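You operate a simulated robot arm through the tools that you are given. There is no shell and no other tool. Be economical: measure what you need, move in short steps, check, and stop when the job is done.

You run a simulated two-armed robot. Do the job below in one go: nothing can be reset, and whatever is moved stays where it is left.

JOB
Take the red no-go gauge and put it in the inside of the scrap tray. Then put the purple pad on the deck of the empty small pallet. Then put the hand wrapper on the grey sheet. Then put the gold seal on the deck of the empty small pallet away on the packing shelf top. The order counts. Set down upright: purple pad.

It is judged by the outcome, as a careful person would: the job done as asked, and still so three seconds after it is handed in. It fails if anything else is knocked over, pushed out of place, dropped, spilled or broken. Lids that push on must go on centred and level and be pressed home; caps that screw on are set level and turned clockwise until they are tight. Flat cloth is picked up by pressing the open fingertips on it (5 to 10 N) and closing them slowly along it; thin cloth reads only 2 to 8 mm in the jaws.

ROBOT AND FRAMES
Two 7-joint arms with fingered hands on one trunk, on a base that drives. Base frame: it is fixed to the floor where the robot stands at the start and does not move with it; the origin is under the middle of the robot, x ahead of it, y to its left, z up; the surface under the hand at the start is at about z = 0.88. Units: m, degrees, N and s.
The left shoulder is at the start at [0.07, 0.145, 1.037], the right one opposite. With the tool pointing down near the work surface each hand reaches from about 0.42 to 0.8 m from the robot's upright axis, wherever it stands, measured 20 degrees to its own side. Places, roughly: deck of the empty small pallet [0.8, 4.6, 0.8]; gold seal (5x4x3 cm) [0.7, 4.5, 0.9]; grey sheet [0.5, 6, 0.75]; hand wrapper (10x10x23 cm) [0.7, 3.8, 0.9]; inside of the scrap tray (20x27 cm) [0.5, -1.08, 0.88]; packing shelf top [0, -5.3, 0.9]; purple pad (9x6x7 cm) [0.7, 3.5, 0.8]; red no-go gauge [0.5, 0, 1]. Payload 3.5 kg a hand.
The TCP of each hand is the grasp point between the finger pads, 0.025 m short of the fingertips. In the tool frame z runs along the fingers and y along their closing line. The gripper opens to 0.088 m. The gripper's body begins 0.029 m behind the TCP. The gripper is a hand of 4 fingers: y runs from the thumb to the fingers, the wrist lies at [-0.013, -0.097, -0.162] in the tool frame, and closing takes about 1.5 s.
Orientation is told as [roll, pitch, yaw] about the base's x, y, z axes, in that order, counted from this pose: with the fingers straight down and the wrist toward the robot, the tool's x, y and z point along [0, 1, 0], [1, 0, 0] and [0, 0, -1] of the base frame.

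CONTROLS
- The arms move only by the tool nudge_tool. It takes "left_rows", "right_rows" or both (then of equal length, played together; a hand with none holds still); each is a list that holds one entry, the list of rows, each a list of 6 numbers: the shift along the base's x, y, z in units of 400 mm (1.0 is 400 mm), then the turn, a rotation vector about the base's x, y, z in units of 45 degrees (1.0 is 45 degrees). In form: [[[tx, ty, tz, rx, ry, rz], ...]]. A call has 1 to 8 rows; each row is the pose to reach, as a shift and turn from the pose commanded when the call began. "left_fingers" and "right_fingers" are, for a hand that has rows, the gripper command, from -1 (shut) to 1 (fully open), values between in proportion, set as the call begins (left out, the last holds). A call with a number of a shift or a turn outside -1 to 1 is refused whole. Each row takes 0.2 s and may step no farther than 0.05 m and 8.6 degrees from the row before; otherwise, or with a gripper value out of range, the whole call is refused. A pose out of reach is approached as far as the arm can. The call stops where the force on the tool passes 40 N (or 10 N more than at its start, if that is more) or the arm is blocked; 0.2 s more then pass. Each finger travels about 0.045 m/s and halts on what it meets, pressing with about 33 N; the grip force reading is that of the motor and also rises with nothing between the fingers. The clock runs only during rows and for 0.2 s after the last one: add rows that repeat a pose to give the fingers time. It gives the time, the measured TCP pose, the force on the tool (base axes), the opening and the grip force at its end, in the units of the frame above (readings bear some noise), with the torque about the TCP (base axes, N m) and any sound that the robot's microphone picked up.
- Cameras (640 x 400 px; columns grow to the right, rows downward): "scene" is now at [0.1401, 0.0111, 1.3599]; the picture's right is [0.11, -0.99, 0.00], its down [-0.55, -0.06, -0.83] and it looks along [0.83, 0.09, -0.56] (base axes); focal length 255 px, centre (320, 200). "left" rides on the left gripper at [-0.064, -0.083, -0.098] in its tool frame; the picture's right is [-0.62, -0.37, 0.69], its down [0.71, -0.63, 0.30] and it looks along [0.32, 0.68, 0.65] (tool axes); focal length 265 px, centre (320, 200). "right" rides on the right gripper at [0.064, -0.083, -0.098] in its tool frame; the picture's right is [-0.62, 0.37, -0.69], its down [-0.71, -0.63, 0.30] and it looks along [-0.32, 0.68, 0.65] (tool axes); focal length 265 px, centre (320, 200). There is no depth. A picture from a camera that has moved, and an enlarged one, comes with that camera's place and axes in the base frame and with its lens.
- capture(camera): a new picture of that camera. No time passes.
- slide_trunk(by): slides the trunk up (or, below 0, down) by that many m; the arms and the scene camera ride with it, the base frame stays. It gives what a move gives, with no picture.
- steer(legs): drives the robot by 1 to 6 legs, each [ahead, left, turn to the left] in m, m and degrees, along the robot's own axes; the way and the turn of a leg run together, so that a leg with both is an arc; at most 1.5 m and 180 degrees a leg. The arms and the cameras ride along, it lands a little off, and it stops where it bumps. It gives what a move gives.
- move_fingers(index, middle, ring, thumb_bend, thumb_turn, hand): sets how far each is bent, from 0 (flat) to 1 (curled in); at 0.3 the hand is open as for a grip, at 0.7 the pads meet at the TCP. One left out holds its place. A second passes; each finger stops where it meets its share of the squeeze, and holds until it gets a number again. A gripper value or a shape takes the hand back. It gives what a move gives, with no picture; readings hold the bend of each and the force on the fingers (four entries, about 0 where the hand has none), thumb and palm. thumb_turn goes from beside the hand (0) to across from the fingers (1), as for a grip.
- preshape(shape, hand): the hand has 4 fingers and takes this shape, open, in about a second: jaw (thumb against the fingers, like two jaws); tri (thumb and two fingers); tip (a fingertip pinch); poke (one finger out to press); point (the index stretched); flat (the hand flat); cup (the hand cupped); fist (a fist). The gripper value then closes the fingers along that shape, each until it touches; the sizes above hold for jaw. It gives what a move gives, with no picture.
- aim_head(pan, tilt): turns the head with the scene camera to pan (to the left, within 86 degrees either way) and tilt (down, from -29 to 69), counted from straight ahead of the robot. It gives what a move gives.
- enlarge(camera, box): a new picture of the part [left, top, right, bottom] of that camera's present view, enlarged. No time passes.
- close_job(): hands the job in; it is judged then, once.

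Go step by step. Nothing tells you exact positions but the pictures and the camera data: compare them with the known pose of the tool, close in by small moves and look again before you grip or let go. The budget is 165 turns and 122 pictures, counting those below and the enlarged ones. Unless the task says otherwise, let go and move clear before handing in.

The tools are called after "Emit:" as name(argument=value, ...) on one line, values as JSON. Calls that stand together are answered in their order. nudge_tool: Moves the arms, as the interface text tells. Its arguments: {"type":"object","properties":{"left_rows":{"type":"array"},"left_fingers":{"type":"number"},"right_rows":{"type":"array"},"right_fingers":{"type":"number"}},"required":[]} The other tools are called the same way: slide_trunk (by) slides the trunk up or down; preshape (shape, hand) gives the hand a shape; move_fingers (index, middle, ring, thumb_bend, thumb_turn, hand) moves the fingers one by one; steer (legs) drives the base; aim_head (pan, tilt) turns the head that bears the scene camera; capture (camera) takes a picture; enlarge (camera, box) takes an enlarged picture of a part of a camera's view; close_job () hands the job in.

At the start:

```text
time: 0.0
left_tool_pos: [0.4751, 0.2997, 1.1331]
left_tcp_rot: [0.0, 0.0, 0.0]
left_contact_force: [-0.8, 0.5, 0.2]
left_moment: [0.01, -0.01, 0.0]
left_grip_width: 0.0878
left_grip_force: 0.0
left_shape: jaw
left_bend: [0.3, 0.3, 0.3, 0.3, 0.98]
left_finger forces: [0.0, 0.1, 0.0, 0.0, 0.0, 0.1]
right_tool_pos: [0.4849, -0.1753, 1.2142]
right_tcp_rot: [0.0, 0.0, 0.0]
right_contact_force: [-0.8, 0.0, 0.3]
right_moment: [0.0, 0.02, -0.02]
right_grip_width: 0.0877
right_grip_force: 0.1
right_shape: jaw
right_bend: [0.3, 0.3, 0.3, 0.3, 0.98]
right_finger forces: [0.0, 0.0, 0.1, 0.1, 0.0, 0.0]
trunk travel left (down, up): [-0.6, 0.24]
robot x, y, heading: [-0.0014, -0.0025, -0.2]
head pan, tilt: [6.4, 33.7]
```

scene: 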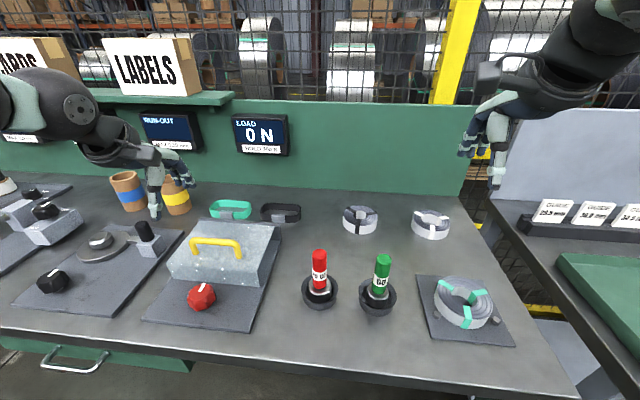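
right: 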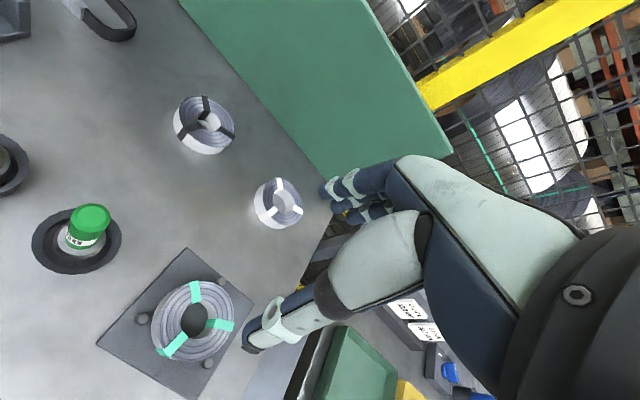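
left: 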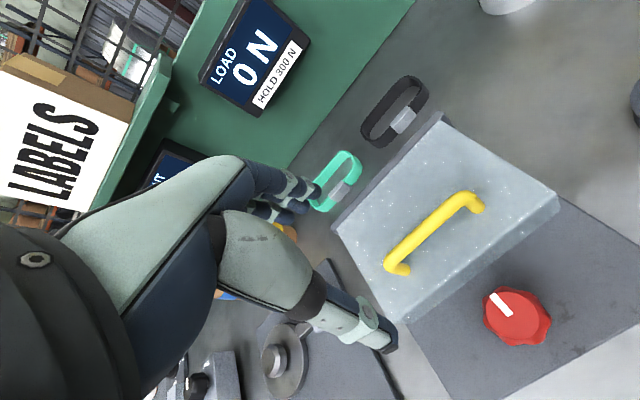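

The red no-go gauge stands in a ring holder at about (0.48, 0.05), with its top near z = 1.0. I'll look closer at it before moving, and turn the head towards the scrap tray.

Emit:
enlarge(camera="scene", box=[270, 220, 430, 320])

Emit:
aim_head(pan=-60, tilt=35)

Emit:
capture(camera="scene")

```text
4.00 times, centred on (350, 270) of scene
camera zoom: at [0.1401, 0.0111, 1.3599], right [0.11, -0.99, 0.0], down [-0.55, -0.06, -0.83], along [0.83, 0.09, -0.56], focal length 1018 px, centre (200, -80)
```

zoom: 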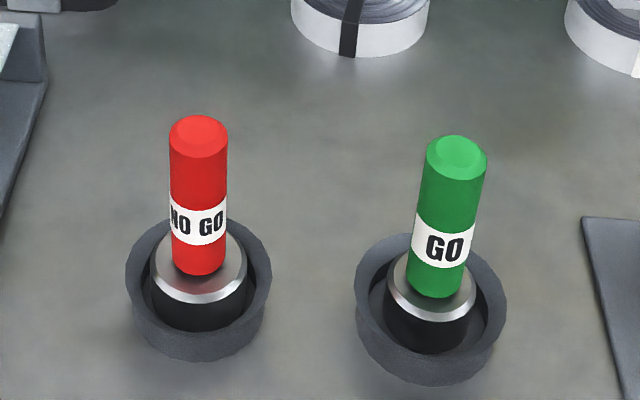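

```text
time: 1.4
left_tool_pos: [0.4756, 0.2998, 1.1319]
left_tcp_rot: [0.0, 0.1, 0.0]
left_contact_force: [0.0, 0.0, 0.4]
left_moment: [-0.03, -0.01, 0.0]
left_grip_width: 0.0877
left_grip_force: 0.0
left_shape: jaw
left_bend: [0.3, 0.3, 0.3, 0.3, 0.98]
left_finger forces: [0.0, 0.0, 0.0, 0.0, 0.0, 0.0]
right_tool_pos: [0.484, -0.1744, 1.2144]
right_tcp_rot: [0.0, -0.1, 0.0]
right_contact_force: [-1.6, 0.4, -0.3]
right_moment: [-0.03, 0.01, -0.03]
right_grip_width: 0.0874
right_grip_force: 0.0
right_shape: jaw
right_bend: [0.3, 0.3, 0.3, 0.3, 0.98]
right_finger forces: [0.0, 0.0, 0.0, 0.0, 0.0, 0.1]
trunk travel left (down, up): [-0.6, 0.24]
robot x, y, heading: [-0.0001, -0.0024, -0.2]
head pan, tilt: [-60.0, 35.0]
```

```text
117 pictures are left
camera scene: at [0.096, -0.075, 1.3579], right [-0.87, -0.5, 0.0], down [-0.29, 0.5, -0.82], along [0.41, -0.71, -0.57], focal length 255 px, centre (320, 200)
```

scene: 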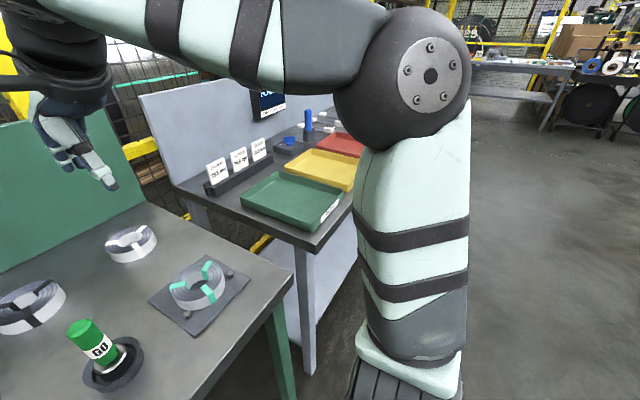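

The red gauge axis is at about (0.489, 0.047), with the handle running from z 0.918 to 1.006. The red tray, farthest right, is probably scrap. I'll move the right hand above the gauge at z≈1.11.

Emit:
nudge_tool(right_rows=[[[0.002, 0.11, -0.05, 0, 0, 0], [0.004, 0.22, -0.1, 0, 0, 0], [0.006, 0.33, -0.15, 0, 0, 0], [0.008, 0.44, -0.2, 0, 0, 0], [0.01, 0.55, -0.25, 0, 0, 0], [0.01, 0.55, -0.25, 0, 0, 0]]], right_fingers=1)

Emit:
aim_head(pan=0, tilt=40)

Emit:
capture(camera="scene")

Emit:
capture(camera="right")

```text
time: 2.8
left_tool_pos: [0.4751, 0.2986, 1.1333]
left_tcp_rot: [0.0, -0.1, 0.0]
left_contact_force: [-0.6, -0.4, -0.3]
left_moment: [0.01, -0.01, 0.03]
left_grip_width: 0.0875
left_grip_force: 0.0
left_shape: jaw
left_bend: [0.3, 0.3, 0.3, 0.3, 0.98]
left_finger forces: [0.0, 0.1, 0.0, 0.0, 0.1, 0.0]
right_tool_pos: [0.4891, 0.0429, 1.1149]
right_tcp_rot: [0.1, 0.0, 0.0]
right_contact_force: [0.0, -0.9, -0.3]
right_moment: [-0.01, -0.03, 0.02]
right_grip_width: 0.0877
right_grip_force: 0.0
right_shape: jaw
right_bend: [0.3, 0.3, 0.3, 0.3, 0.98]
right_finger forces: [0.0, 0.0, 0.1, 0.0, 0.0, 0.0]
trunk travel left (down, up): [-0.6, 0.24]
robot x, y, heading: [0.0011, 0.0007, 0.2]
head pan, tilt: [-60.0, 35.0]
```

```text
time: 4.1
left_tool_pos: [0.4745, 0.2999, 1.1314]
left_tcp_rot: [0.0, 0.0, 0.0]
left_contact_force: [0.3, -0.5, 0.5]
left_moment: [0.04, -0.02, -0.01]
left_grip_width: 0.0874
left_grip_force: 0.1
left_shape: jaw
left_bend: [0.3, 0.3, 0.3, 0.3, 0.98]
left_finger forces: [0.1, 0.0, 0.0, 0.1, 0.1, 0.0]
right_tool_pos: [0.4889, 0.0451, 1.1158]
right_tcp_rot: [0.0, 0.0, 0.1]
right_contact_force: [0.7, 1.0, 0.3]
right_moment: [0.02, -0.03, 0.0]
right_grip_width: 0.0875
right_grip_force: 0.1
right_shape: jaw
right_bend: [0.3, 0.3, 0.3, 0.3, 0.98]
right_finger forces: [0.1, 0.0, 0.0, 0.0, 0.0, 0.0]
trunk travel left (down, up): [-0.6, 0.24]
robot x, y, heading: [0.0011, -0.0016, 0.1]
head pan, tilt: [0.0, 40.0]
```

```text
116 pictures are left
camera scene: at [0.1369, 0.0013, 1.3504], right [0.0, -1.0, 0.0], down [-0.64, 0.0, -0.77], along [0.77, 0.0, -0.64], focal length 255 px, centre (320, 200)
```

scene: 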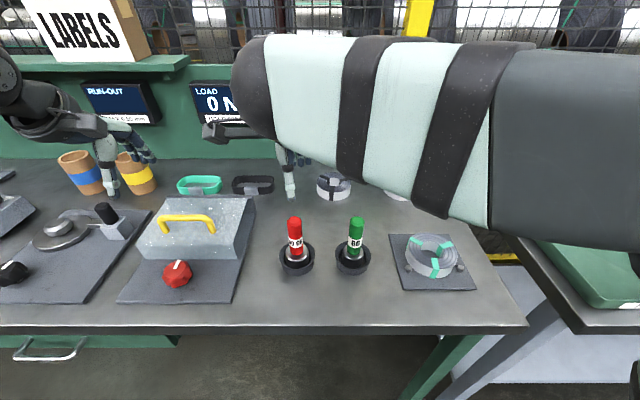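

```text
115 pictures are left
camera right: at [0.4069, 0.1077, 1.2134], right [0.37, -0.62, 0.69], down [-0.63, -0.71, -0.3], along [0.68, -0.32, -0.65], focal length 265 px, centre (320, 200)
```

right: 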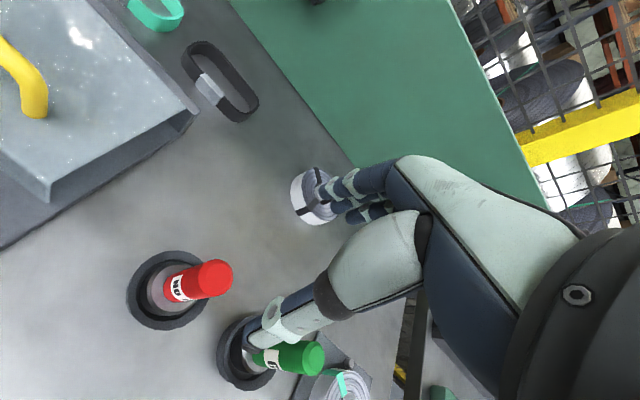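

The hand is above the gauge; both cameras put it at about (0.483, 0.050). I'll descend around it partway and check.

Emit:
nudge_tool(right_rows=[[[-0.012, 0.012, -0.08, 0, 0, 0], [-0.012, 0.012, -0.16, 0, 0, 0], [-0.012, 0.012, -0.24, 0, 0, 0], [-0.012, 0.012, -0.28, 0, 0, 0], [-0.012, 0.012, -0.28, 0, 0, 0]]])

Emit:
capture(camera="right")

Emit:
enlarge(camera="scene", box=[240, 170, 400, 270])

```text
time: 5.3
left_tool_pos: [0.474, 0.2999, 1.1316]
left_tcp_rot: [0.0, 0.0, -0.1]
left_contact_force: [-0.4, -0.5, 0.4]
left_moment: [-0.02, 0.01, 0.0]
left_grip_width: 0.0874
left_grip_force: 0.0
left_shape: jaw
left_bend: [0.3, 0.3, 0.3, 0.3, 0.98]
left_finger forces: [0.0, 0.1, 0.0, 0.0, 0.0, 0.1]
right_tool_pos: [0.4841, 0.0509, 1.0042]
right_tcp_rot: [0.0, -0.1, 0.0]
right_contact_force: [-0.6, -0.1, -1.2]
right_moment: [0.0, 0.0, -0.02]
right_grip_width: 0.0874
right_grip_force: 0.1
right_shape: jaw
right_bend: [0.3, 0.3, 0.3, 0.3, 0.98]
right_finger forces: [0.0, 0.0, 0.0, 0.0, 0.0, 0.0]
trunk travel left (down, up): [-0.6, 0.24]
robot x, y, heading: [-0.0005, 0.0011, 0.2]
head pan, tilt: [0.0, 40.0]
```

```text
114 pictures are left
camera right: at [0.4012, 0.1143, 1.1022], right [0.37, -0.62, 0.69], down [-0.63, -0.71, -0.3], along [0.68, -0.32, -0.65], focal length 265 px, centre (320, 200)
```

right: 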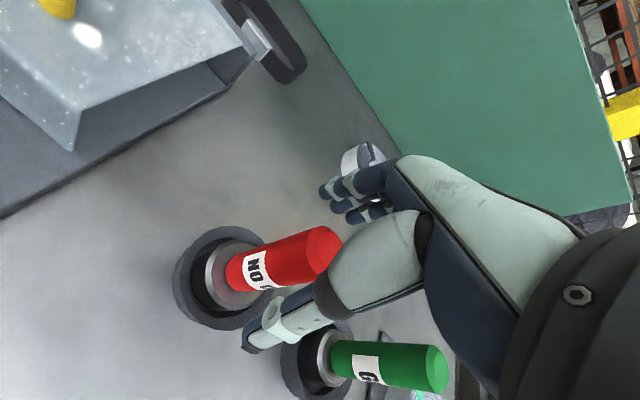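

```text
4.00 times, centred on (320, 220) of scene
camera zoom: at [0.1368, 0.0011, 1.3504], right [0.0, -1.0, 0.0], down [-0.64, 0.0, -0.77], along [0.77, 0.0, -0.64], focal length 1018 px, centre (320, 120)
```

zoom: 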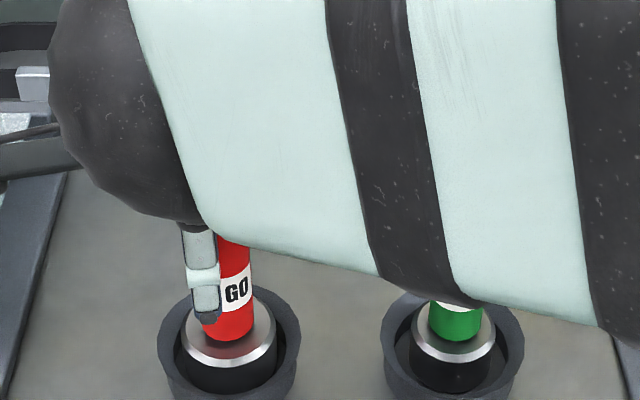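

The gauge is between the thumb and fingers. I'll lower another 20 mm and close.

Emit:
nudge_tool(right_rows=[[[0, 0, -0.05, 0, 0, 0], [0, 0, -0.05, 0, 0, 0]]])

Emit:
nudge_tool(right_rows=[[[0, 0, 0, 0, 0, 0], [0, 0, 0, 0, 0, 0], [0, 0, 0, 0, 0, 0], [0, 0, 0, 0, 0, 0], [0, 0, 0, 0, 0, 0], [0, 0, 0, 0, 0, 0], [0, 0, 0, 0, 0, 0], [0, 0, 0, 0, 0, 0]]], right_fingers=-1)

Emit:
capture(camera="right")

```text
time: 5.9
left_tool_pos: [0.4741, 0.3003, 1.1318]
left_tcp_rot: [0.0, 0.0, 0.1]
left_contact_force: [0.6, 0.4, -0.3]
left_moment: [0.0, 0.04, 0.0]
left_grip_width: 0.0877
left_grip_force: 0.1
left_shape: jaw
left_bend: [0.3, 0.3, 0.3, 0.3, 0.98]
left_finger forces: [0.0, 0.1, 0.0, 0.0, 0.0, 0.0]
right_tool_pos: [0.483, 0.0509, 0.9845]
right_tcp_rot: [0.1, 0.0, 0.0]
right_contact_force: [-0.2, 1.1, -1.2]
right_moment: [0.02, -0.01, -0.05]
right_grip_width: 0.0878
right_grip_force: 0.0
right_shape: jaw
right_bend: [0.3, 0.3, 0.3, 0.3, 0.98]
right_finger forces: [0.1, 0.1, 0.1, 0.1, 0.1, 0.1]
trunk travel left (down, up): [-0.6, 0.24]
robot x, y, heading: [0.0006, 0.0026, 0.3]
head pan, tilt: [0.0, 40.0]
```

```text
time: 7.7
left_tool_pos: [0.4747, 0.2994, 1.1318]
left_tcp_rot: [0.0, -0.1, 0.0]
left_contact_force: [-0.6, 0.6, 0.9]
left_moment: [-0.02, -0.01, 0.0]
left_grip_width: 0.0875
left_grip_force: 0.0
left_shape: jaw
left_bend: [0.3, 0.3, 0.3, 0.3, 0.98]
left_finger forces: [0.0, 0.0, 0.0, 0.1, 0.1, 0.0]
right_tool_pos: [0.4837, 0.0518, 0.9832]
right_tcp_rot: [0.0, 0.0, 0.0]
right_contact_force: [-0.5, 0.4, 0.0]
right_moment: [0.02, 0.04, 0.01]
right_grip_width: 0.0206
right_grip_force: 33.0
right_shape: jaw
right_bend: [0.73, 0.6, 0.7, 0.75, 1.0]
right_finger forces: [16.7, 11.1, 0.0, 0.0, 28.3, 0.0]
trunk travel left (down, up): [-0.6, 0.24]
robot x, y, heading: [-0.0014, 0.0025, 0.0]
head pan, tilt: [0.0, 40.0]
```

```text
112 pictures are left
camera right: at [0.4002, 0.115, 1.0819], right [0.37, -0.62, 0.69], down [-0.63, -0.71, -0.3], along [0.68, -0.32, -0.65], focal length 265 px, centre (320, 200)
```

right: 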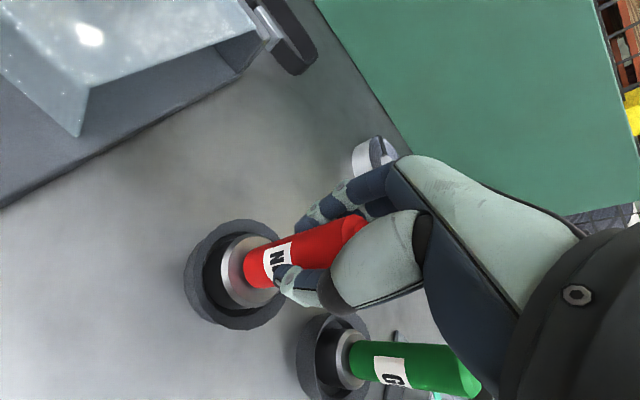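

Gripped between two fingers and the thumb. I'll lift straight up.

Emit:
nudge_tool(right_rows=[[[0, 0, 0.04, 0, 0, 0], [0, 0, 0.1, 0, 0, 0], [0, 0, 0.2, 0, 0, 0], [0, 0, 0.3, 0, 0, 0], [0, 0, 0.4, 0, 0, 0], [0, 0, 0.5, 0, 0, 0], [0, 0, 0.6, 0, 0, 0]]])

Emit:
capture(camera="right")

Emit:
capture(camera="scene")

```text
time: 9.3
left_tool_pos: [0.4751, 0.2993, 1.131]
left_tcp_rot: [0.0, 0.0, 0.0]
left_contact_force: [0.3, -0.1, 0.9]
left_moment: [-0.02, -0.01, 0.01]
left_grip_width: 0.0879
left_grip_force: 0.0
left_shape: jaw
left_bend: [0.3, 0.3, 0.3, 0.3, 0.98]
left_finger forces: [0.1, 0.1, 0.0, 0.0, 0.1, 0.1]
right_tool_pos: [0.4832, 0.05, 1.2238]
right_tcp_rot: [-0.1, 0.1, 0.0]
right_contact_force: [-0.7, -0.6, -4.3]
right_moment: [0.0, -0.03, -0.02]
right_grip_width: 0.0201
right_grip_force: 32.5
right_shape: jaw
right_bend: [0.73, 0.6, 0.7, 0.75, 1.0]
right_finger forces: [17.0, 11.5, 0.0, 0.0, 27.5, 0.0]
trunk travel left (down, up): [-0.6, 0.24]
robot x, y, heading: [0.0, 0.0008, -0.2]
head pan, tilt: [0.0, 40.0]
```

```text
111 pictures are left
camera right: at [0.4008, 0.114, 1.3226], right [0.37, -0.62, 0.69], down [-0.63, -0.72, -0.3], along [0.68, -0.33, -0.65], focal length 265 px, centre (320, 200)
```

right: 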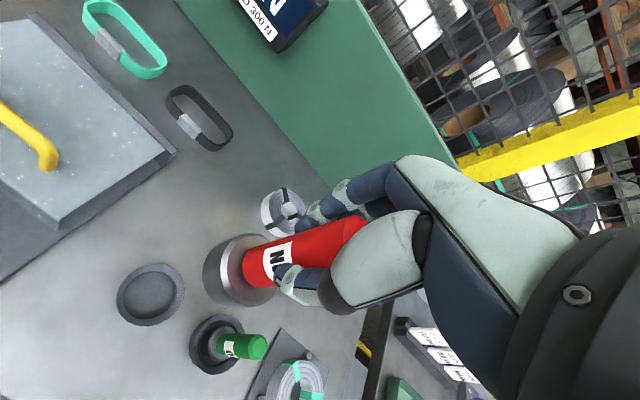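

```text
110 pictures are left
camera scene: at [0.1373, 0.0017, 1.3503], right [0.0, -1.0, 0.0], down [-0.64, 0.0, -0.77], along [0.77, 0.0, -0.64], focal length 255 px, centre (320, 200)
```

scene: 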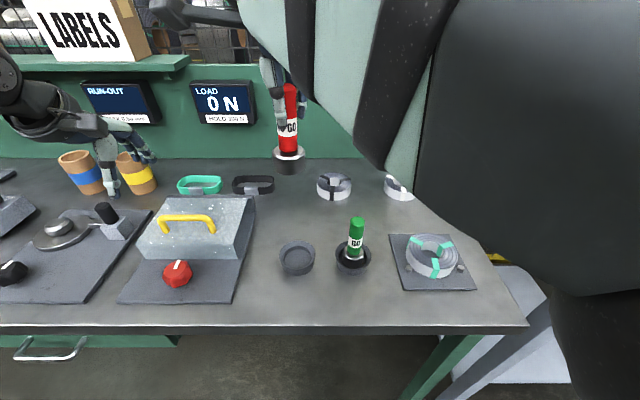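

The gauge is out of its holder, with about 0.1 m hanging below the TCP. I'll drive sideways to the right towards the trays.

Emit:
steer(legs=[[0, -0.95, 0]])

Emit:
aim_head(pan=-10, tilt=40)

Emit:
capture(camera="scene")

Emit:
capture(camera="right")

```text
time: 14.3
left_tool_pos: [0.4765, -0.6551, 1.1317]
left_tcp_rot: [0.0, 0.1, 0.5]
left_contact_force: [-0.5, 0.3, -0.3]
left_moment: [0.0, -0.03, -0.04]
left_grip_width: 0.0875
left_grip_force: 0.0
left_shape: jaw
left_bend: [0.3, 0.3, 0.3, 0.3, 0.98]
left_finger forces: [0.1, 0.1, 0.0, 0.0, 0.0, 0.0]
right_tool_pos: [0.4869, -0.9049, 1.2244]
right_tcp_rot: [0.0, -0.1, 0.5]
right_contact_force: [-0.1, 0.3, -4.6]
right_moment: [0.0, -0.01, -0.01]
right_grip_width: 0.0199
right_grip_force: 33.0
right_shape: jaw
right_bend: [0.73, 0.6, 0.7, 0.75, 1.0]
right_finger forces: [17.0, 11.5, 0.0, 0.1, 27.3, 0.1]
trunk travel left (down, up): [-0.6, 0.24]
robot x, y, heading: [0.0073, -0.9578, 0.6]
head pan, tilt: [0.0, 40.0]
```

```text
time: 15.0
left_tool_pos: [0.4767, -0.6555, 1.1314]
left_tcp_rot: [-0.1, 0.0, 0.4]
left_contact_force: [-0.6, 0.9, -0.8]
left_moment: [0.01, 0.0, -0.02]
left_grip_width: 0.0876
left_grip_force: 0.1
left_shape: jaw
left_bend: [0.3, 0.3, 0.3, 0.3, 0.98]
left_finger forces: [0.0, 0.1, 0.0, 0.1, 0.0, 0.0]
right_tool_pos: [0.4872, -0.9046, 1.2238]
right_tcp_rot: [0.0, 0.1, 0.5]
right_contact_force: [0.3, -0.4, -4.6]
right_moment: [0.02, 0.0, -0.02]
right_grip_width: 0.02
right_grip_force: 32.9
right_shape: jaw
right_bend: [0.73, 0.6, 0.7, 0.75, 1.0]
right_finger forces: [16.8, 11.5, 0.0, 0.1, 27.2, 0.0]
trunk travel left (down, up): [-0.6, 0.24]
robot x, y, heading: [0.0046, -0.9584, 0.5]
head pan, tilt: [-10.0, 40.0]
```

```text
109 pictures are left
camera scene: at [0.1406, -0.9717, 1.3503], right [-0.16, -0.99, 0.0], down [-0.63, 0.11, -0.77], along [0.76, -0.13, -0.64], focal length 255 px, centre (320, 200)
```

scene: 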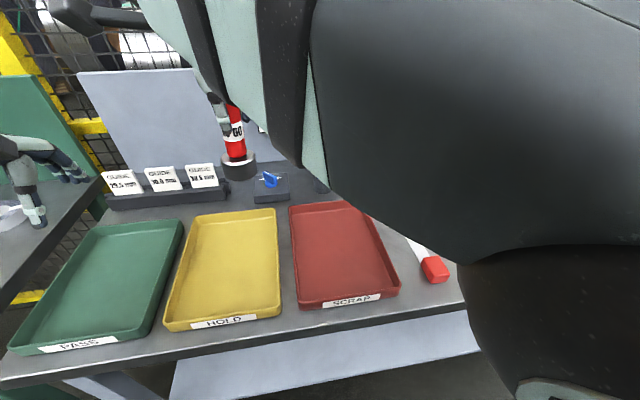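

```text
108 pictures are left
camera right: at [0.4045, -0.8423, 1.3222], right [0.37, -0.62, 0.69], down [-0.62, -0.72, -0.3], along [0.69, -0.32, -0.65], focal length 265 px, centre (320, 200)
```

right: 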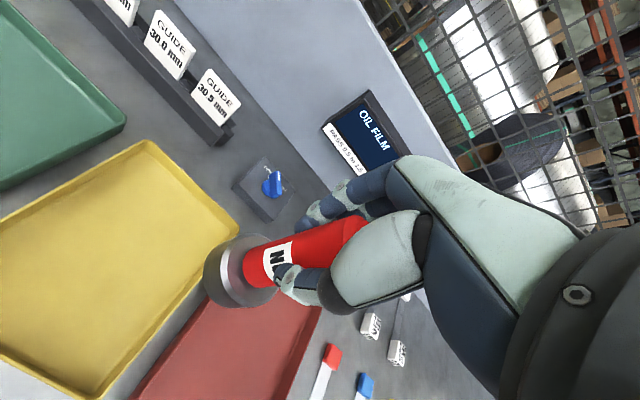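

The red tray is labelled SCRAP and is centred near (0.505, -1.08). I'll move the gauge over it and lower.

Emit:
nudge_tool(right_rows=[[[0.01, -0.11, 0, 0, 0, 0], [0.02, -0.22, 0, 0, 0, 0], [0.03, -0.33, -0.02, 0, 0, 0], [0.04, -0.435, -0.06, 0, 0, 0], [0.04, -0.435, -0.18, 0, 0, 0], [0.04, -0.435, -0.3, 0, 0, 0], [0.04, -0.435, -0.42, 0, 0, 0], [0.04, -0.435, -0.5, 0, 0, 0]]])

Emit:
capture(camera="scene")

Emit:
capture(camera="right")

```text
time: 16.8
left_tool_pos: [0.4776, -0.6548, 1.1321]
left_tcp_rot: [0.1, 0.2, 0.5]
left_contact_force: [0.2, 0.0, -0.7]
left_moment: [0.0, 0.02, 0.02]
left_grip_width: 0.088
left_grip_force: 0.1
left_shape: jaw
left_bend: [0.3, 0.3, 0.3, 0.3, 0.98]
left_finger forces: [0.1, 0.0, 0.0, 0.0, 0.0, 0.0]
right_tool_pos: [0.5018, -1.0799, 1.024]
right_tcp_rot: [0.1, 0.1, 0.5]
right_contact_force: [0.2, 0.1, -3.9]
right_moment: [0.02, 0.01, -0.03]
right_grip_width: 0.0193
right_grip_force: 33.2
right_shape: jaw
right_bend: [0.73, 0.6, 0.7, 0.75, 1.0]
right_finger forces: [16.6, 12.0, 0.0, 0.0, 27.2, 0.0]
trunk travel left (down, up): [-0.6, 0.24]
robot x, y, heading: [0.0025, -0.9575, 0.5]
head pan, tilt: [-10.0, 40.0]
```

```text
107 pictures are left
camera scene: at [0.1412, -0.9714, 1.3502], right [-0.16, -0.99, 0.0], down [-0.63, 0.11, -0.77], along [0.75, -0.13, -0.64], focal length 255 px, centre (320, 200)
```

scene: 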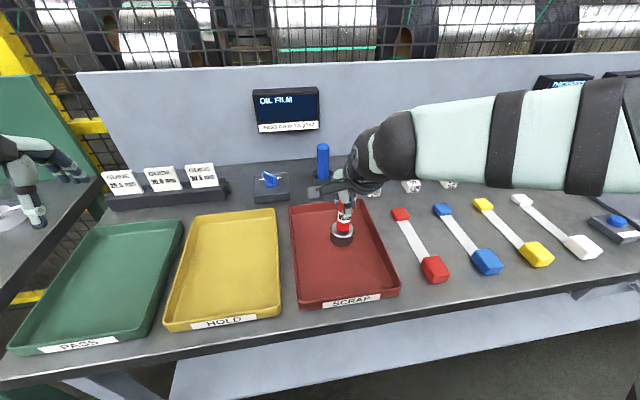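

```text
106 pictures are left
camera right: at [0.4185, -1.017, 1.1219], right [0.37, -0.62, 0.69], down [-0.62, -0.72, -0.31], along [0.69, -0.32, -0.65], focal length 265 px, centre (320, 200)
```

right: 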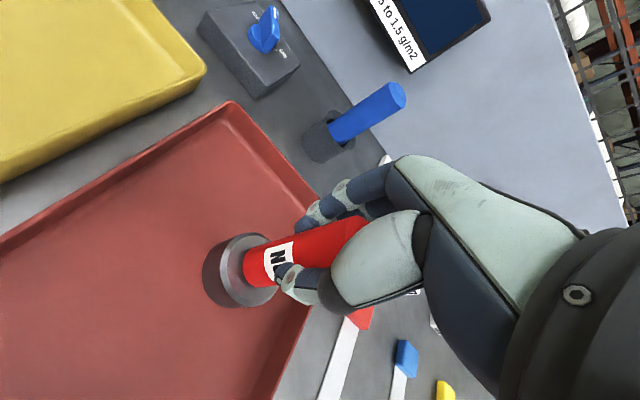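

Over the tray centre. I'll lower in small steps and watch the force.

Emit:
nudge_tool(right_rows=[[[0, 0, -0.03, 0, 0, 0], [0, 0, -0.06, 0, 0, 0], [0, 0, -0.08, 0, 0, 0], [0, 0, -0.08, 0, 0, 0]]])

Emit:
enlarge(camera="scene", box=[280, 180, 440, 280])

```text
time: 17.8
left_tool_pos: [0.4768, -0.6554, 1.132]
left_tcp_rot: [0.0, 0.0, 0.5]
left_contact_force: [-0.3, 0.6, 0.4]
left_moment: [0.03, -0.04, 0.02]
left_grip_width: 0.0877
left_grip_force: 0.0
left_shape: jaw
left_bend: [0.3, 0.3, 0.3, 0.3, 0.98]
left_finger forces: [0.0, 0.0, 0.1, 0.0, 0.0, 0.1]
right_tool_pos: [0.5035, -1.0789, 0.9917]
right_tcp_rot: [0.0, 0.2, 0.6]
right_contact_force: [0.4, 0.2, -3.8]
right_moment: [0.01, -0.04, -0.02]
right_grip_width: 0.0197
right_grip_force: 32.7
right_shape: jaw
right_bend: [0.73, 0.6, 0.7, 0.75, 1.0]
right_finger forces: [16.4, 12.2, 0.0, 0.0, 27.1, 0.0]
trunk travel left (down, up): [-0.6, 0.24]
robot x, y, heading: [0.0069, -0.9603, 0.3]
head pan, tilt: [-10.0, 40.0]
```

```text
4.00 times, centred on (360, 230) of scene
camera zoom: at [0.1406, -0.9719, 1.3503], right [-0.17, -0.99, 0.0], down [-0.63, 0.11, -0.77], along [0.76, -0.13, -0.64], focal length 1018 px, centre (160, 80)
```

zoom: 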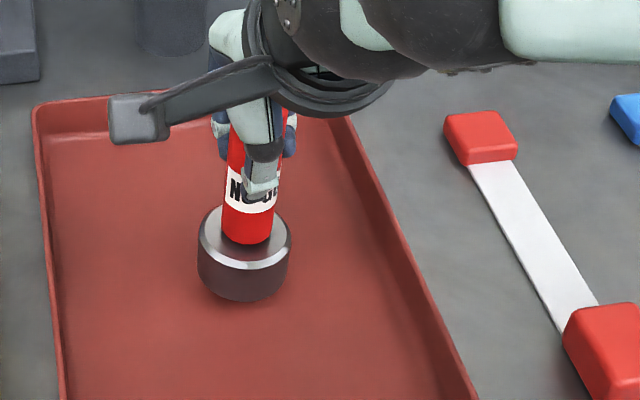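

Emit:
nudge_tool(right_rows=[[[0, 0, -0.012, 0, 0, 0], [0, 0, -0.012, 0, 0, 0]]])

Emit:
nudge_tool(right_rows=[[[0, 0, -0.01, 0, 0, 0], [0, 0, -0.01, 0, 0, 0]]])

```text
time: 18.4
left_tool_pos: [0.4779, -0.6562, 1.1316]
left_tcp_rot: [0.0, 0.0, 0.5]
left_contact_force: [-0.6, 0.2, -0.4]
left_moment: [-0.01, 0.01, 0.01]
left_grip_width: 0.0875
left_grip_force: 0.1
left_shape: jaw
left_bend: [0.3, 0.3, 0.3, 0.3, 0.98]
left_finger forces: [0.0, 0.1, 0.0, 0.1, 0.0, 0.1]
right_tool_pos: [0.5035, -1.0796, 0.9867]
right_tcp_rot: [0.0, 0.2, 0.4]
right_contact_force: [0.1, -0.1, -4.1]
right_moment: [0.01, 0.01, 0.0]
right_grip_width: 0.0196
right_grip_force: 33.1
right_shape: jaw
right_bend: [0.73, 0.6, 0.7, 0.75, 1.0]
right_finger forces: [16.5, 12.2, 0.0, 0.1, 27.1, 0.1]
trunk travel left (down, up): [-0.6, 0.24]
robot x, y, heading: [0.0031, -0.961, 0.6]
head pan, tilt: [-10.0, 40.0]
```

```text
time: 19.0
left_tool_pos: [0.4759, -0.6559, 1.1322]
left_tcp_rot: [0.1, 0.0, 0.6]
left_contact_force: [-0.4, -0.4, -0.5]
left_moment: [-0.01, 0.02, 0.04]
left_grip_width: 0.0875
left_grip_force: 0.1
left_shape: jaw
left_bend: [0.3, 0.3, 0.3, 0.3, 0.98]
left_finger forces: [0.0, 0.0, 0.1, 0.0, 0.0, 0.1]
right_tool_pos: [0.5035, -1.0798, 0.9846]
right_tcp_rot: [0.0, 0.0, 0.5]
right_contact_force: [-0.2, -1.5, -4.8]
right_moment: [-0.02, -0.07, 0.0]
right_grip_width: 0.0193
right_grip_force: 33.1
right_shape: jaw
right_bend: [0.73, 0.6, 0.7, 0.75, 1.0]
right_finger forces: [16.4, 12.3, 0.1, 0.0, 27.0, 0.1]
trunk travel left (down, up): [-0.6, 0.24]
robot x, y, heading: [0.0047, -0.962, 0.5]
head pan, tilt: [-10.0, 40.0]
```

Emit:
nudge_tool(right_rows=[[[0, 0, -0.01, 0, 0, 0], [0, 0, -0.01, 0, 0, 0]]])

Emit:
enlarge(camera="scene", box=[310, 210, 390, 260])

```text
time: 19.6
left_tool_pos: [0.4739, -0.6558, 1.1318]
left_tcp_rot: [0.1, 0.0, 0.5]
left_contact_force: [-0.2, -0.5, 0.2]
left_moment: [-0.02, -0.01, -0.01]
left_grip_width: 0.0877
left_grip_force: 0.0
left_shape: jaw
left_bend: [0.3, 0.3, 0.3, 0.3, 0.98]
left_finger forces: [0.1, 0.0, 0.0, 0.1, 0.0, 0.1]
right_tool_pos: [0.5029, -1.0772, 0.9821]
right_tcp_rot: [0.0, -0.3, 0.5]
right_contact_force: [-2.3, 2.0, 9.2]
right_moment: [0.02, 0.01, 0.01]
right_grip_width: 0.0199
right_grip_force: 33.0
right_shape: jaw
right_bend: [0.73, 0.6, 0.7, 0.75, 1.0]
right_finger forces: [17.4, 12.4, 0.2, 0.0, 30.6, 0.0]
trunk travel left (down, up): [-0.6, 0.24]
robot x, y, heading: [0.0081, -0.9575, 0.5]
head pan, tilt: [-10.0, 40.0]
```

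```text
8.00 times, centred on (350, 235) of scene
camera zoom: at [0.1382, -0.9711, 1.3508], right [-0.16, -0.99, 0.0], down [-0.63, 0.11, -0.77], along [0.76, -0.13, -0.64], focal length 2037 px, centre (80, -80)
```

zoom: 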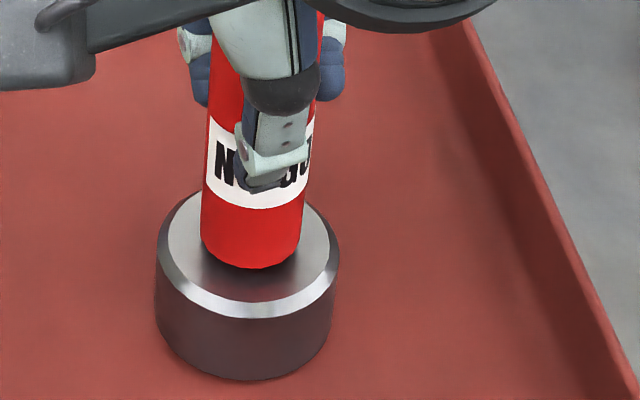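

Contact is made, so I'll open slowly and rise straight up.

Emit:
nudge_tool(right_rows=[[[0, 0, 0.002, 0, 0, 0], [0, 0, 0.002, 0, 0, 0], [0, 0, 0.002, 0, 0, 0], [0, 0, 0.002, 0, 0, 0], [0, 0, 0.002, 0, 0, 0], [0, 0, 0.002, 0, 0, 0], [0, 0, 0.002, 0, 0, 0], [0, 0, 0.002, 0, 0, 0]]], right_fingers=0.9)

Emit:
nudge_tool(right_rows=[[[0, 0, 0.06, 0, 0, 0], [0, 0, 0.12, 0, 0, 0], [0, 0, 0.24, 0, 0, 0], [0, 0, 0.36, 0, 0, 0], [0, 0, 0.48, 0, 0, 0], [0, 0, 0.6, 0, 0, 0]]])

Emit:
capture(camera="right")

```text
time: 21.4
left_tool_pos: [0.4761, -0.6547, 1.1307]
left_tcp_rot: [0.1, 0.0, 0.5]
left_contact_force: [-0.4, -0.2, -0.1]
left_moment: [0.0, 0.03, 0.01]
left_grip_width: 0.0876
left_grip_force: 0.0
left_shape: jaw
left_bend: [0.3, 0.3, 0.3, 0.3, 0.98]
left_finger forces: [0.0, 0.0, 0.1, 0.0, 0.1, 0.0]
right_tool_pos: [0.5042, -1.0787, 0.9806]
right_tcp_rot: [0.1, 0.0, 0.5]
right_contact_force: [0.4, -0.6, -0.3]
right_moment: [-0.02, 0.0, -0.01]
right_grip_width: 0.0831
right_grip_force: 0.1
right_shape: jaw
right_bend: [0.32, 0.31, 0.3, 0.31, 0.98]
right_finger forces: [0.1, 0.1, 0.0, 0.0, 0.0, 0.1]
trunk travel left (down, up): [-0.6, 0.24]
robot x, y, heading: [0.001, -0.9592, 0.4]
head pan, tilt: [-10.0, 40.0]
```

```text
time: 22.8
left_tool_pos: [0.4753, -0.6546, 1.1312]
left_tcp_rot: [-0.1, -0.1, 0.5]
left_contact_force: [-0.8, -0.4, 0.4]
left_moment: [-0.06, 0.0, 0.03]
left_grip_width: 0.0876
left_grip_force: 0.1
left_shape: jaw
left_bend: [0.3, 0.3, 0.3, 0.3, 0.98]
left_finger forces: [0.1, 0.0, 0.0, 0.0, 0.0, 0.1]
right_tool_pos: [0.503, -1.0765, 1.2196]
right_tcp_rot: [0.0, -0.1, 0.5]
right_contact_force: [-0.1, 0.6, -0.5]
right_moment: [-0.02, -0.04, 0.02]
right_grip_width: 0.083
right_grip_force: 0.0
right_shape: jaw
right_bend: [0.32, 0.31, 0.3, 0.31, 0.98]
right_finger forces: [0.0, 0.0, 0.0, 0.0, 0.0, 0.1]
trunk travel left (down, up): [-0.6, 0.24]
robot x, y, heading: [0.002, -0.9576, 0.5]
head pan, tilt: [-10.0, 40.0]
```

```text
103 pictures are left
camera right: at [0.4191, -1.0132, 1.3173], right [0.37, -0.62, 0.69], down [-0.62, -0.72, -0.3], along [0.69, -0.32, -0.65], focal length 265 px, centre (320, 200)
```

right: 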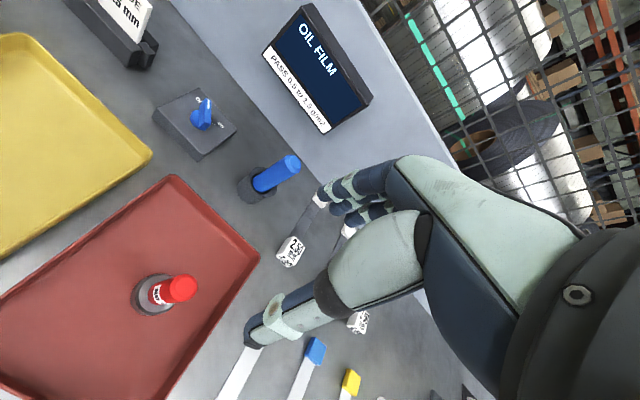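

The gauge is standing in the scrap tray. Next is the purple pad near (0.7, 3.5), so I'll look left to see the way.

Emit:
aim_head(pan=80, tilt=20)

Emit:
capture(camera="scene")

```text
time: 24.4
left_tool_pos: [0.477, -0.6556, 1.1316]
left_tcp_rot: [0.0, 0.0, 0.4]
left_contact_force: [0.9, 0.5, 0.4]
left_moment: [-0.01, -0.01, 0.0]
left_grip_width: 0.0876
left_grip_force: 0.0
left_shape: jaw
left_bend: [0.3, 0.3, 0.3, 0.3, 0.98]
left_finger forces: [0.0, 0.0, 0.0, 0.1, 0.0, 0.0]
right_tool_pos: [0.5031, -1.0776, 1.2176]
right_tcp_rot: [0.0, 0.0, 0.5]
right_contact_force: [-0.5, 0.3, 0.9]
right_moment: [0.01, -0.01, 0.0]
right_grip_width: 0.0832
right_grip_force: 0.1
right_shape: jaw
right_bend: [0.32, 0.31, 0.3, 0.31, 0.98]
right_finger forces: [0.1, 0.0, 0.0, 0.0, 0.0, 0.0]
trunk travel left (down, up): [-0.6, 0.24]
robot x, y, heading: [0.0078, -0.9605, 0.5]
head pan, tilt: [80.0, 20.0]
```

```text
102 pictures are left
camera scene: at [0.0715, -0.8658, 1.3818], right [0.99, -0.17, 0.0], down [-0.06, -0.34, -0.94], along [0.16, 0.93, -0.34], focal length 255 px, centre (320, 200)
```

scene: 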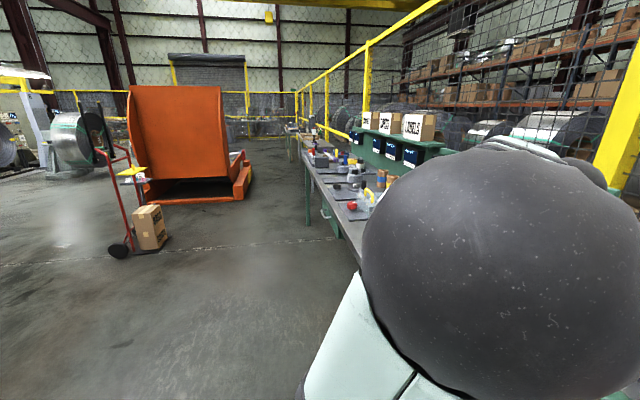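

The way along y is clear, between the tables (front edge x≈0.33) and the orange machine (edge x≈-0.5, from y≈3). I'll raise the trunk for clearance and drive left 3 m before looking again.

Emit:
slide_trunk(by=0.15)

Emit:
steer(legs=[[0, 1.5, -0.5], [0, 1.4, 0]])

Emit:
aim_head(pan=60, tilt=25)

Emit:
capture(camera="scene")

```text
time: 26.2
left_tool_pos: [0.4769, -0.6555, 1.281]
left_tcp_rot: [0.0, 0.0, 0.5]
left_contact_force: [0.6, 0.2, -0.5]
left_moment: [-0.01, 0.0, -0.02]
left_grip_width: 0.0877
left_grip_force: 0.1
left_shape: jaw
left_bend: [0.3, 0.3, 0.3, 0.3, 0.98]
left_finger forces: [0.0, 0.0, 0.0, 0.1, 0.1, 0.0]
right_tool_pos: [0.5027, -1.0772, 1.3683]
right_tcp_rot: [0.0, 0.0, 0.4]
right_contact_force: [-0.8, 0.7, -0.4]
right_moment: [-0.01, 0.01, 0.02]
right_grip_width: 0.0836
right_grip_force: 0.1
right_shape: jaw
right_bend: [0.32, 0.31, 0.3, 0.31, 0.98]
right_finger forces: [0.0, 0.1, 0.0, 0.0, 0.0, 0.0]
trunk travel left (down, up): [-0.75, 0.09]
robot x, y, heading: [0.0008, -0.9597, 0.7]
head pan, tilt: [80.0, 20.0]
```

```text
time: 40.2
left_tool_pos: [0.5202, 2.2441, 1.2819]
left_tcp_rot: [-0.1, 0.0, -0.4]
left_contact_force: [0.6, 0.5, -0.9]
left_moment: [0.01, 0.01, 0.01]
left_grip_width: 0.0874
left_grip_force: 0.1
left_shape: jaw
left_bend: [0.3, 0.3, 0.3, 0.3, 0.98]
left_finger forces: [0.1, 0.0, 0.0, 0.0, 0.0, 0.0]
right_tool_pos: [0.5412, 1.8231, 1.3682]
right_tcp_rot: [0.0, 0.1, -0.4]
right_contact_force: [0.5, -0.4, -0.1]
right_moment: [0.02, -0.03, -0.01]
right_grip_width: 0.0831
right_grip_force: 0.0
right_shape: jaw
right_bend: [0.32, 0.31, 0.3, 0.31, 0.98]
right_finger forces: [0.0, 0.0, 0.0, 0.0, 0.0, 0.0]
trunk travel left (down, up): [-0.75, 0.09]
robot x, y, heading: [0.0465, 1.9507, -0.7]
head pan, tilt: [80.0, 20.0]
```

```text
time: 41.1
left_tool_pos: [0.5189, 2.2452, 1.2821]
left_tcp_rot: [0.0, 0.0, -0.4]
left_contact_force: [0.0, -0.9, -0.7]
left_moment: [-0.01, -0.03, -0.04]
left_grip_width: 0.0875
left_grip_force: 0.1
left_shape: jaw
left_bend: [0.3, 0.3, 0.3, 0.3, 0.98]
left_finger forces: [0.0, 0.0, 0.1, 0.0, 0.0, 0.1]
right_tool_pos: [0.5409, 1.824, 1.3687]
right_tcp_rot: [0.0, 0.0, -0.3]
right_contact_force: [-0.8, -0.5, 0.3]
right_moment: [0.0, 0.0, -0.01]
right_grip_width: 0.0835
right_grip_force: 0.0
right_shape: jaw
right_bend: [0.32, 0.31, 0.3, 0.31, 0.98]
right_finger forces: [0.0, 0.0, 0.1, 0.0, 0.1, 0.1]
trunk travel left (down, up): [-0.75, 0.09]
robot x, y, heading: [0.0416, 1.9476, -0.6]
head pan, tilt: [60.0, 25.0]
```

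```text
101 pictures are left
camera scene: at [0.1415, 2.0298, 1.5237], right [0.86, -0.51, 0.0], down [-0.21, -0.36, -0.91], along [0.46, 0.78, -0.42], focal length 255 px, centre (320, 200)
```

scene: 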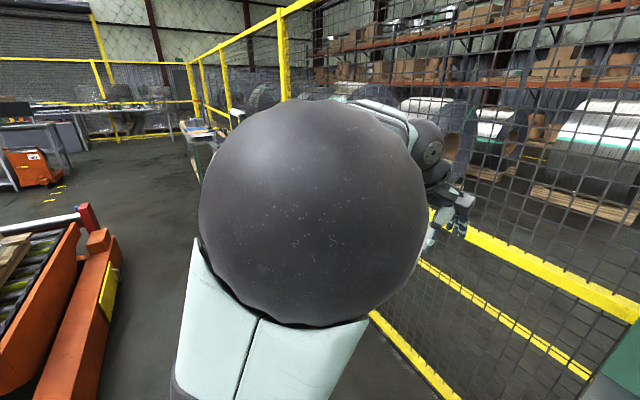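

The left elbow blocks the view of the next bench, so I'll check with the left hand camera and another pan.

Emit:
capture(camera="left")

Emit:
aim_head(pan=30, tilt=25)

Emit:
capture(camera="scene")

```text
100 pictures are left
camera left: at [0.4361, 2.1817, 1.3802], right [-0.37, -0.62, -0.69], down [-0.63, 0.72, -0.3], along [0.69, 0.32, -0.65], focal length 265 px, centre (320, 200)
```

left: 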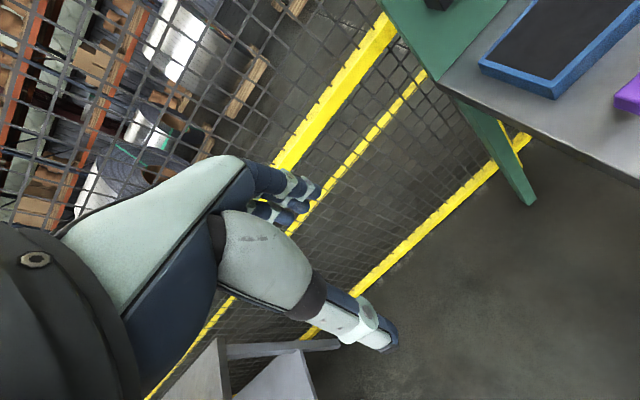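

```text
time: 42.0
left_tool_pos: [0.5191, 2.2438, 1.2811]
left_tcp_rot: [0.0, 0.0, -0.4]
left_contact_force: [0.1, -0.5, -0.1]
left_moment: [-0.01, 0.04, -0.01]
left_grip_width: 0.0876
left_grip_force: 0.1
left_shape: jaw
left_bend: [0.3, 0.3, 0.3, 0.3, 0.98]
left_finger forces: [0.0, 0.0, 0.0, 0.1, 0.1, 0.0]
right_tool_pos: [0.5408, 1.8242, 1.3686]
right_tcp_rot: [0.0, 0.1, -0.4]
right_contact_force: [0.2, 0.6, 0.3]
right_moment: [-0.01, -0.01, 0.0]
right_grip_width: 0.0834
right_grip_force: 0.0
right_shape: jaw
right_bend: [0.32, 0.31, 0.3, 0.31, 0.98]
right_finger forces: [0.0, 0.0, 0.1, 0.0, 0.0, 0.0]
trunk travel left (down, up): [-0.75, 0.09]
robot x, y, heading: [0.0434, 1.9494, -0.4]
head pan, tilt: [30.0, 25.0]
```

```text
99 pictures are left
camera scene: at [0.175, 1.9957, 1.5237], right [0.49, -0.87, 0.0], down [-0.37, -0.21, -0.91], along [0.79, 0.45, -0.42], focal length 255 px, centre (320, 200)
```

scene: 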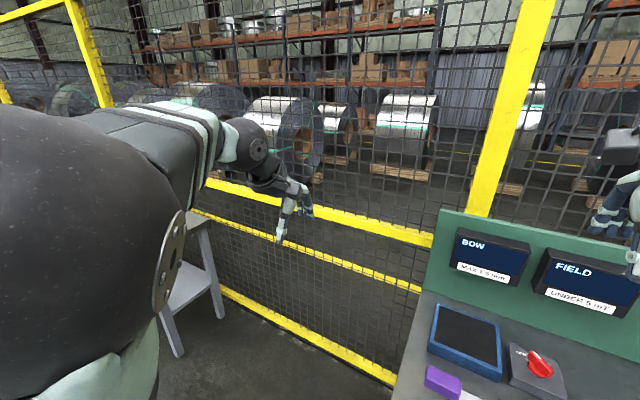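

There is a grey bench ahead on the left. I'll drive another 1.2 m left, slightly back, and look.

Emit:
steer(legs=[[-0.04, 1.2, 0.4]])

Emit:
aim_head(pan=15, tilt=35)

Emit:
capture(camera="scene")

Emit:
capture(camera="left")

```text
time: 48.1
left_tool_pos: [0.4434, 3.4601, 1.2819]
left_tcp_rot: [0.1, 0.0, 2.4]
left_contact_force: [-0.4, 0.5, -0.8]
left_moment: [-0.02, 0.01, -0.05]
left_grip_width: 0.0877
left_grip_force: 0.1
left_shape: jaw
left_bend: [0.3, 0.3, 0.3, 0.3, 0.98]
left_finger forces: [0.1, 0.0, 0.0, 0.1, 0.1, 0.1]
right_tool_pos: [0.4857, 3.038, 1.3685]
right_tcp_rot: [-0.1, -0.1, 2.5]
right_contact_force: [0.7, 0.3, 0.4]
right_moment: [-0.01, 0.01, -0.02]
right_grip_width: 0.0832
right_grip_force: 0.0
right_shape: jaw
right_bend: [0.32, 0.31, 0.3, 0.31, 0.98]
right_finger forces: [0.0, 0.0, 0.0, 0.0, 0.0, 0.0]
trunk travel left (down, up): [-0.75, 0.09]
robot x, y, heading: [-0.015, 3.14, 2.6]
head pan, tilt: [30.0, 25.0]
```

```text
time: 48.8
left_tool_pos: [0.4427, 3.4592, 1.2821]
left_tcp_rot: [0.0, 0.1, 2.4]
left_contact_force: [-0.2, 0.7, -0.8]
left_moment: [-0.03, 0.01, 0.03]
left_grip_width: 0.0877
left_grip_force: 0.0
left_shape: jaw
left_bend: [0.3, 0.3, 0.3, 0.3, 0.98]
left_finger forces: [0.1, 0.0, 0.1, 0.0, 0.1, 0.0]
right_tool_pos: [0.4849, 3.0388, 1.3681]
right_tcp_rot: [0.0, 0.0, 2.4]
right_contact_force: [-0.4, 0.0, 0.4]
right_moment: [-0.01, -0.02, -0.04]
right_grip_width: 0.0832
right_grip_force: 0.1
right_shape: jaw
right_bend: [0.32, 0.31, 0.3, 0.31, 0.98]
right_finger forces: [0.0, 0.0, 0.0, 0.0, 0.0, 0.1]
trunk travel left (down, up): [-0.75, 0.09]
robot x, y, heading: [-0.018, 3.1409, 2.5]
head pan, tilt: [15.0, 35.0]
```

```text
98 pictures are left
camera scene: at [0.1181, 3.1703, 1.508], right [0.3, -0.95, 0.0], down [-0.55, -0.17, -0.82], along [0.78, 0.25, -0.57], focal length 255 px, centre (320, 200)
```

scene: 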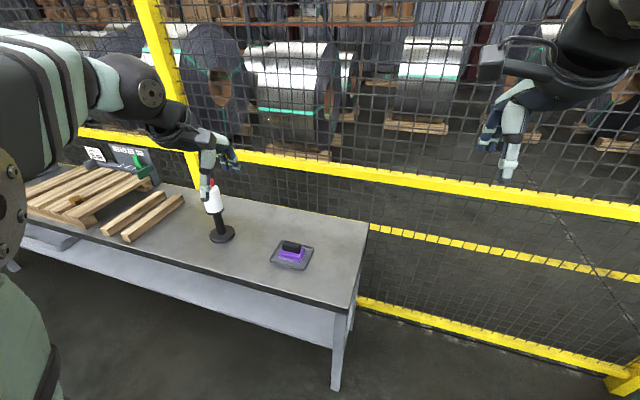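

```text
97 pictures are left
camera left: at [0.3632, 3.3918, 1.3802], right [-0.34, -0.64, -0.69], down [-0.66, 0.69, -0.3], along [0.67, 0.35, -0.65], focal length 265 px, centre (320, 200)
```

left: 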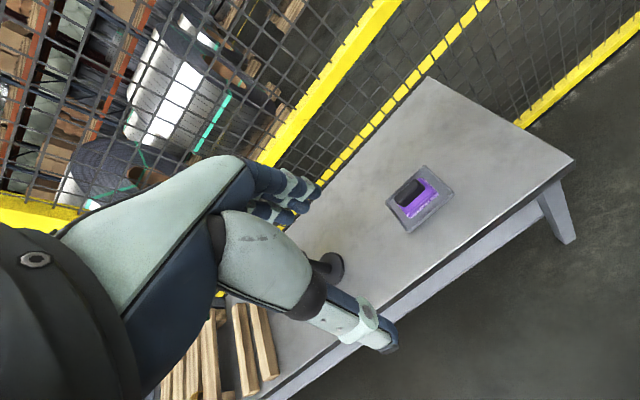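

The purple pad with its black grip is at about (0.74, 3.49), and the hand wrapper stands near (0.7, 3.8). I'll zoom in on both.

Emit:
enlarge(camera="scene", box=[190, 170, 350, 270])

Emit:
enlarge(camera="left", box=[350, 140, 510, 240])

Emit:
enlarge(camera="scene", box=[0, 130, 208, 260])

```text
4.00 times, centred on (270, 220) of scene
camera zoom: at [0.1181, 3.1703, 1.508], right [0.3, -0.95, 0.0], down [-0.55, -0.17, -0.82], along [0.78, 0.25, -0.57], focal length 1018 px, centre (520, 120)
```

zoom: 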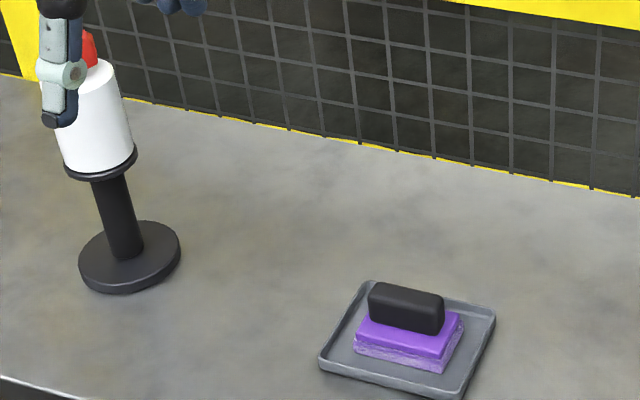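

```text
4.00 times, centred on (430, 190) of left
camera zoom: at [0.3632, 3.3918, 1.3802], right [-0.34, -0.64, -0.69], down [-0.66, 0.69, -0.3], along [0.67, 0.35, -0.65], focal length 1062 px, centre (-120, 240)
```

zoom: 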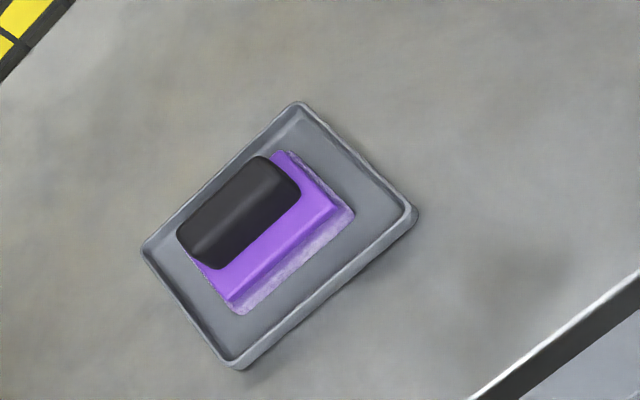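

```text
3.08 times, centred on (104, 195) of scene
camera zoom: at [0.1181, 3.1703, 1.508], right [0.3, -0.95, 0.0], down [-0.55, -0.17, -0.82], along [0.78, 0.25, -0.57], focal length 783 px, centre (985, 215)
```

zoom: 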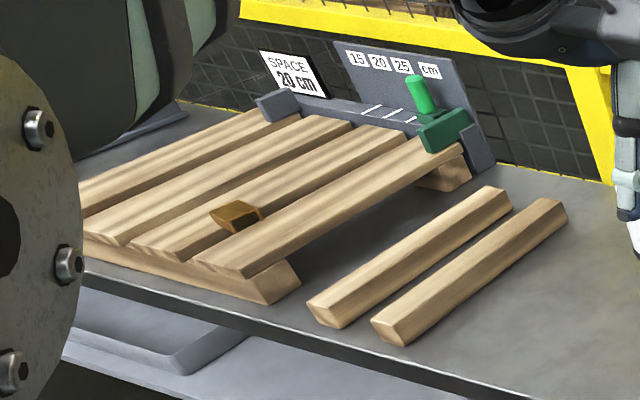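

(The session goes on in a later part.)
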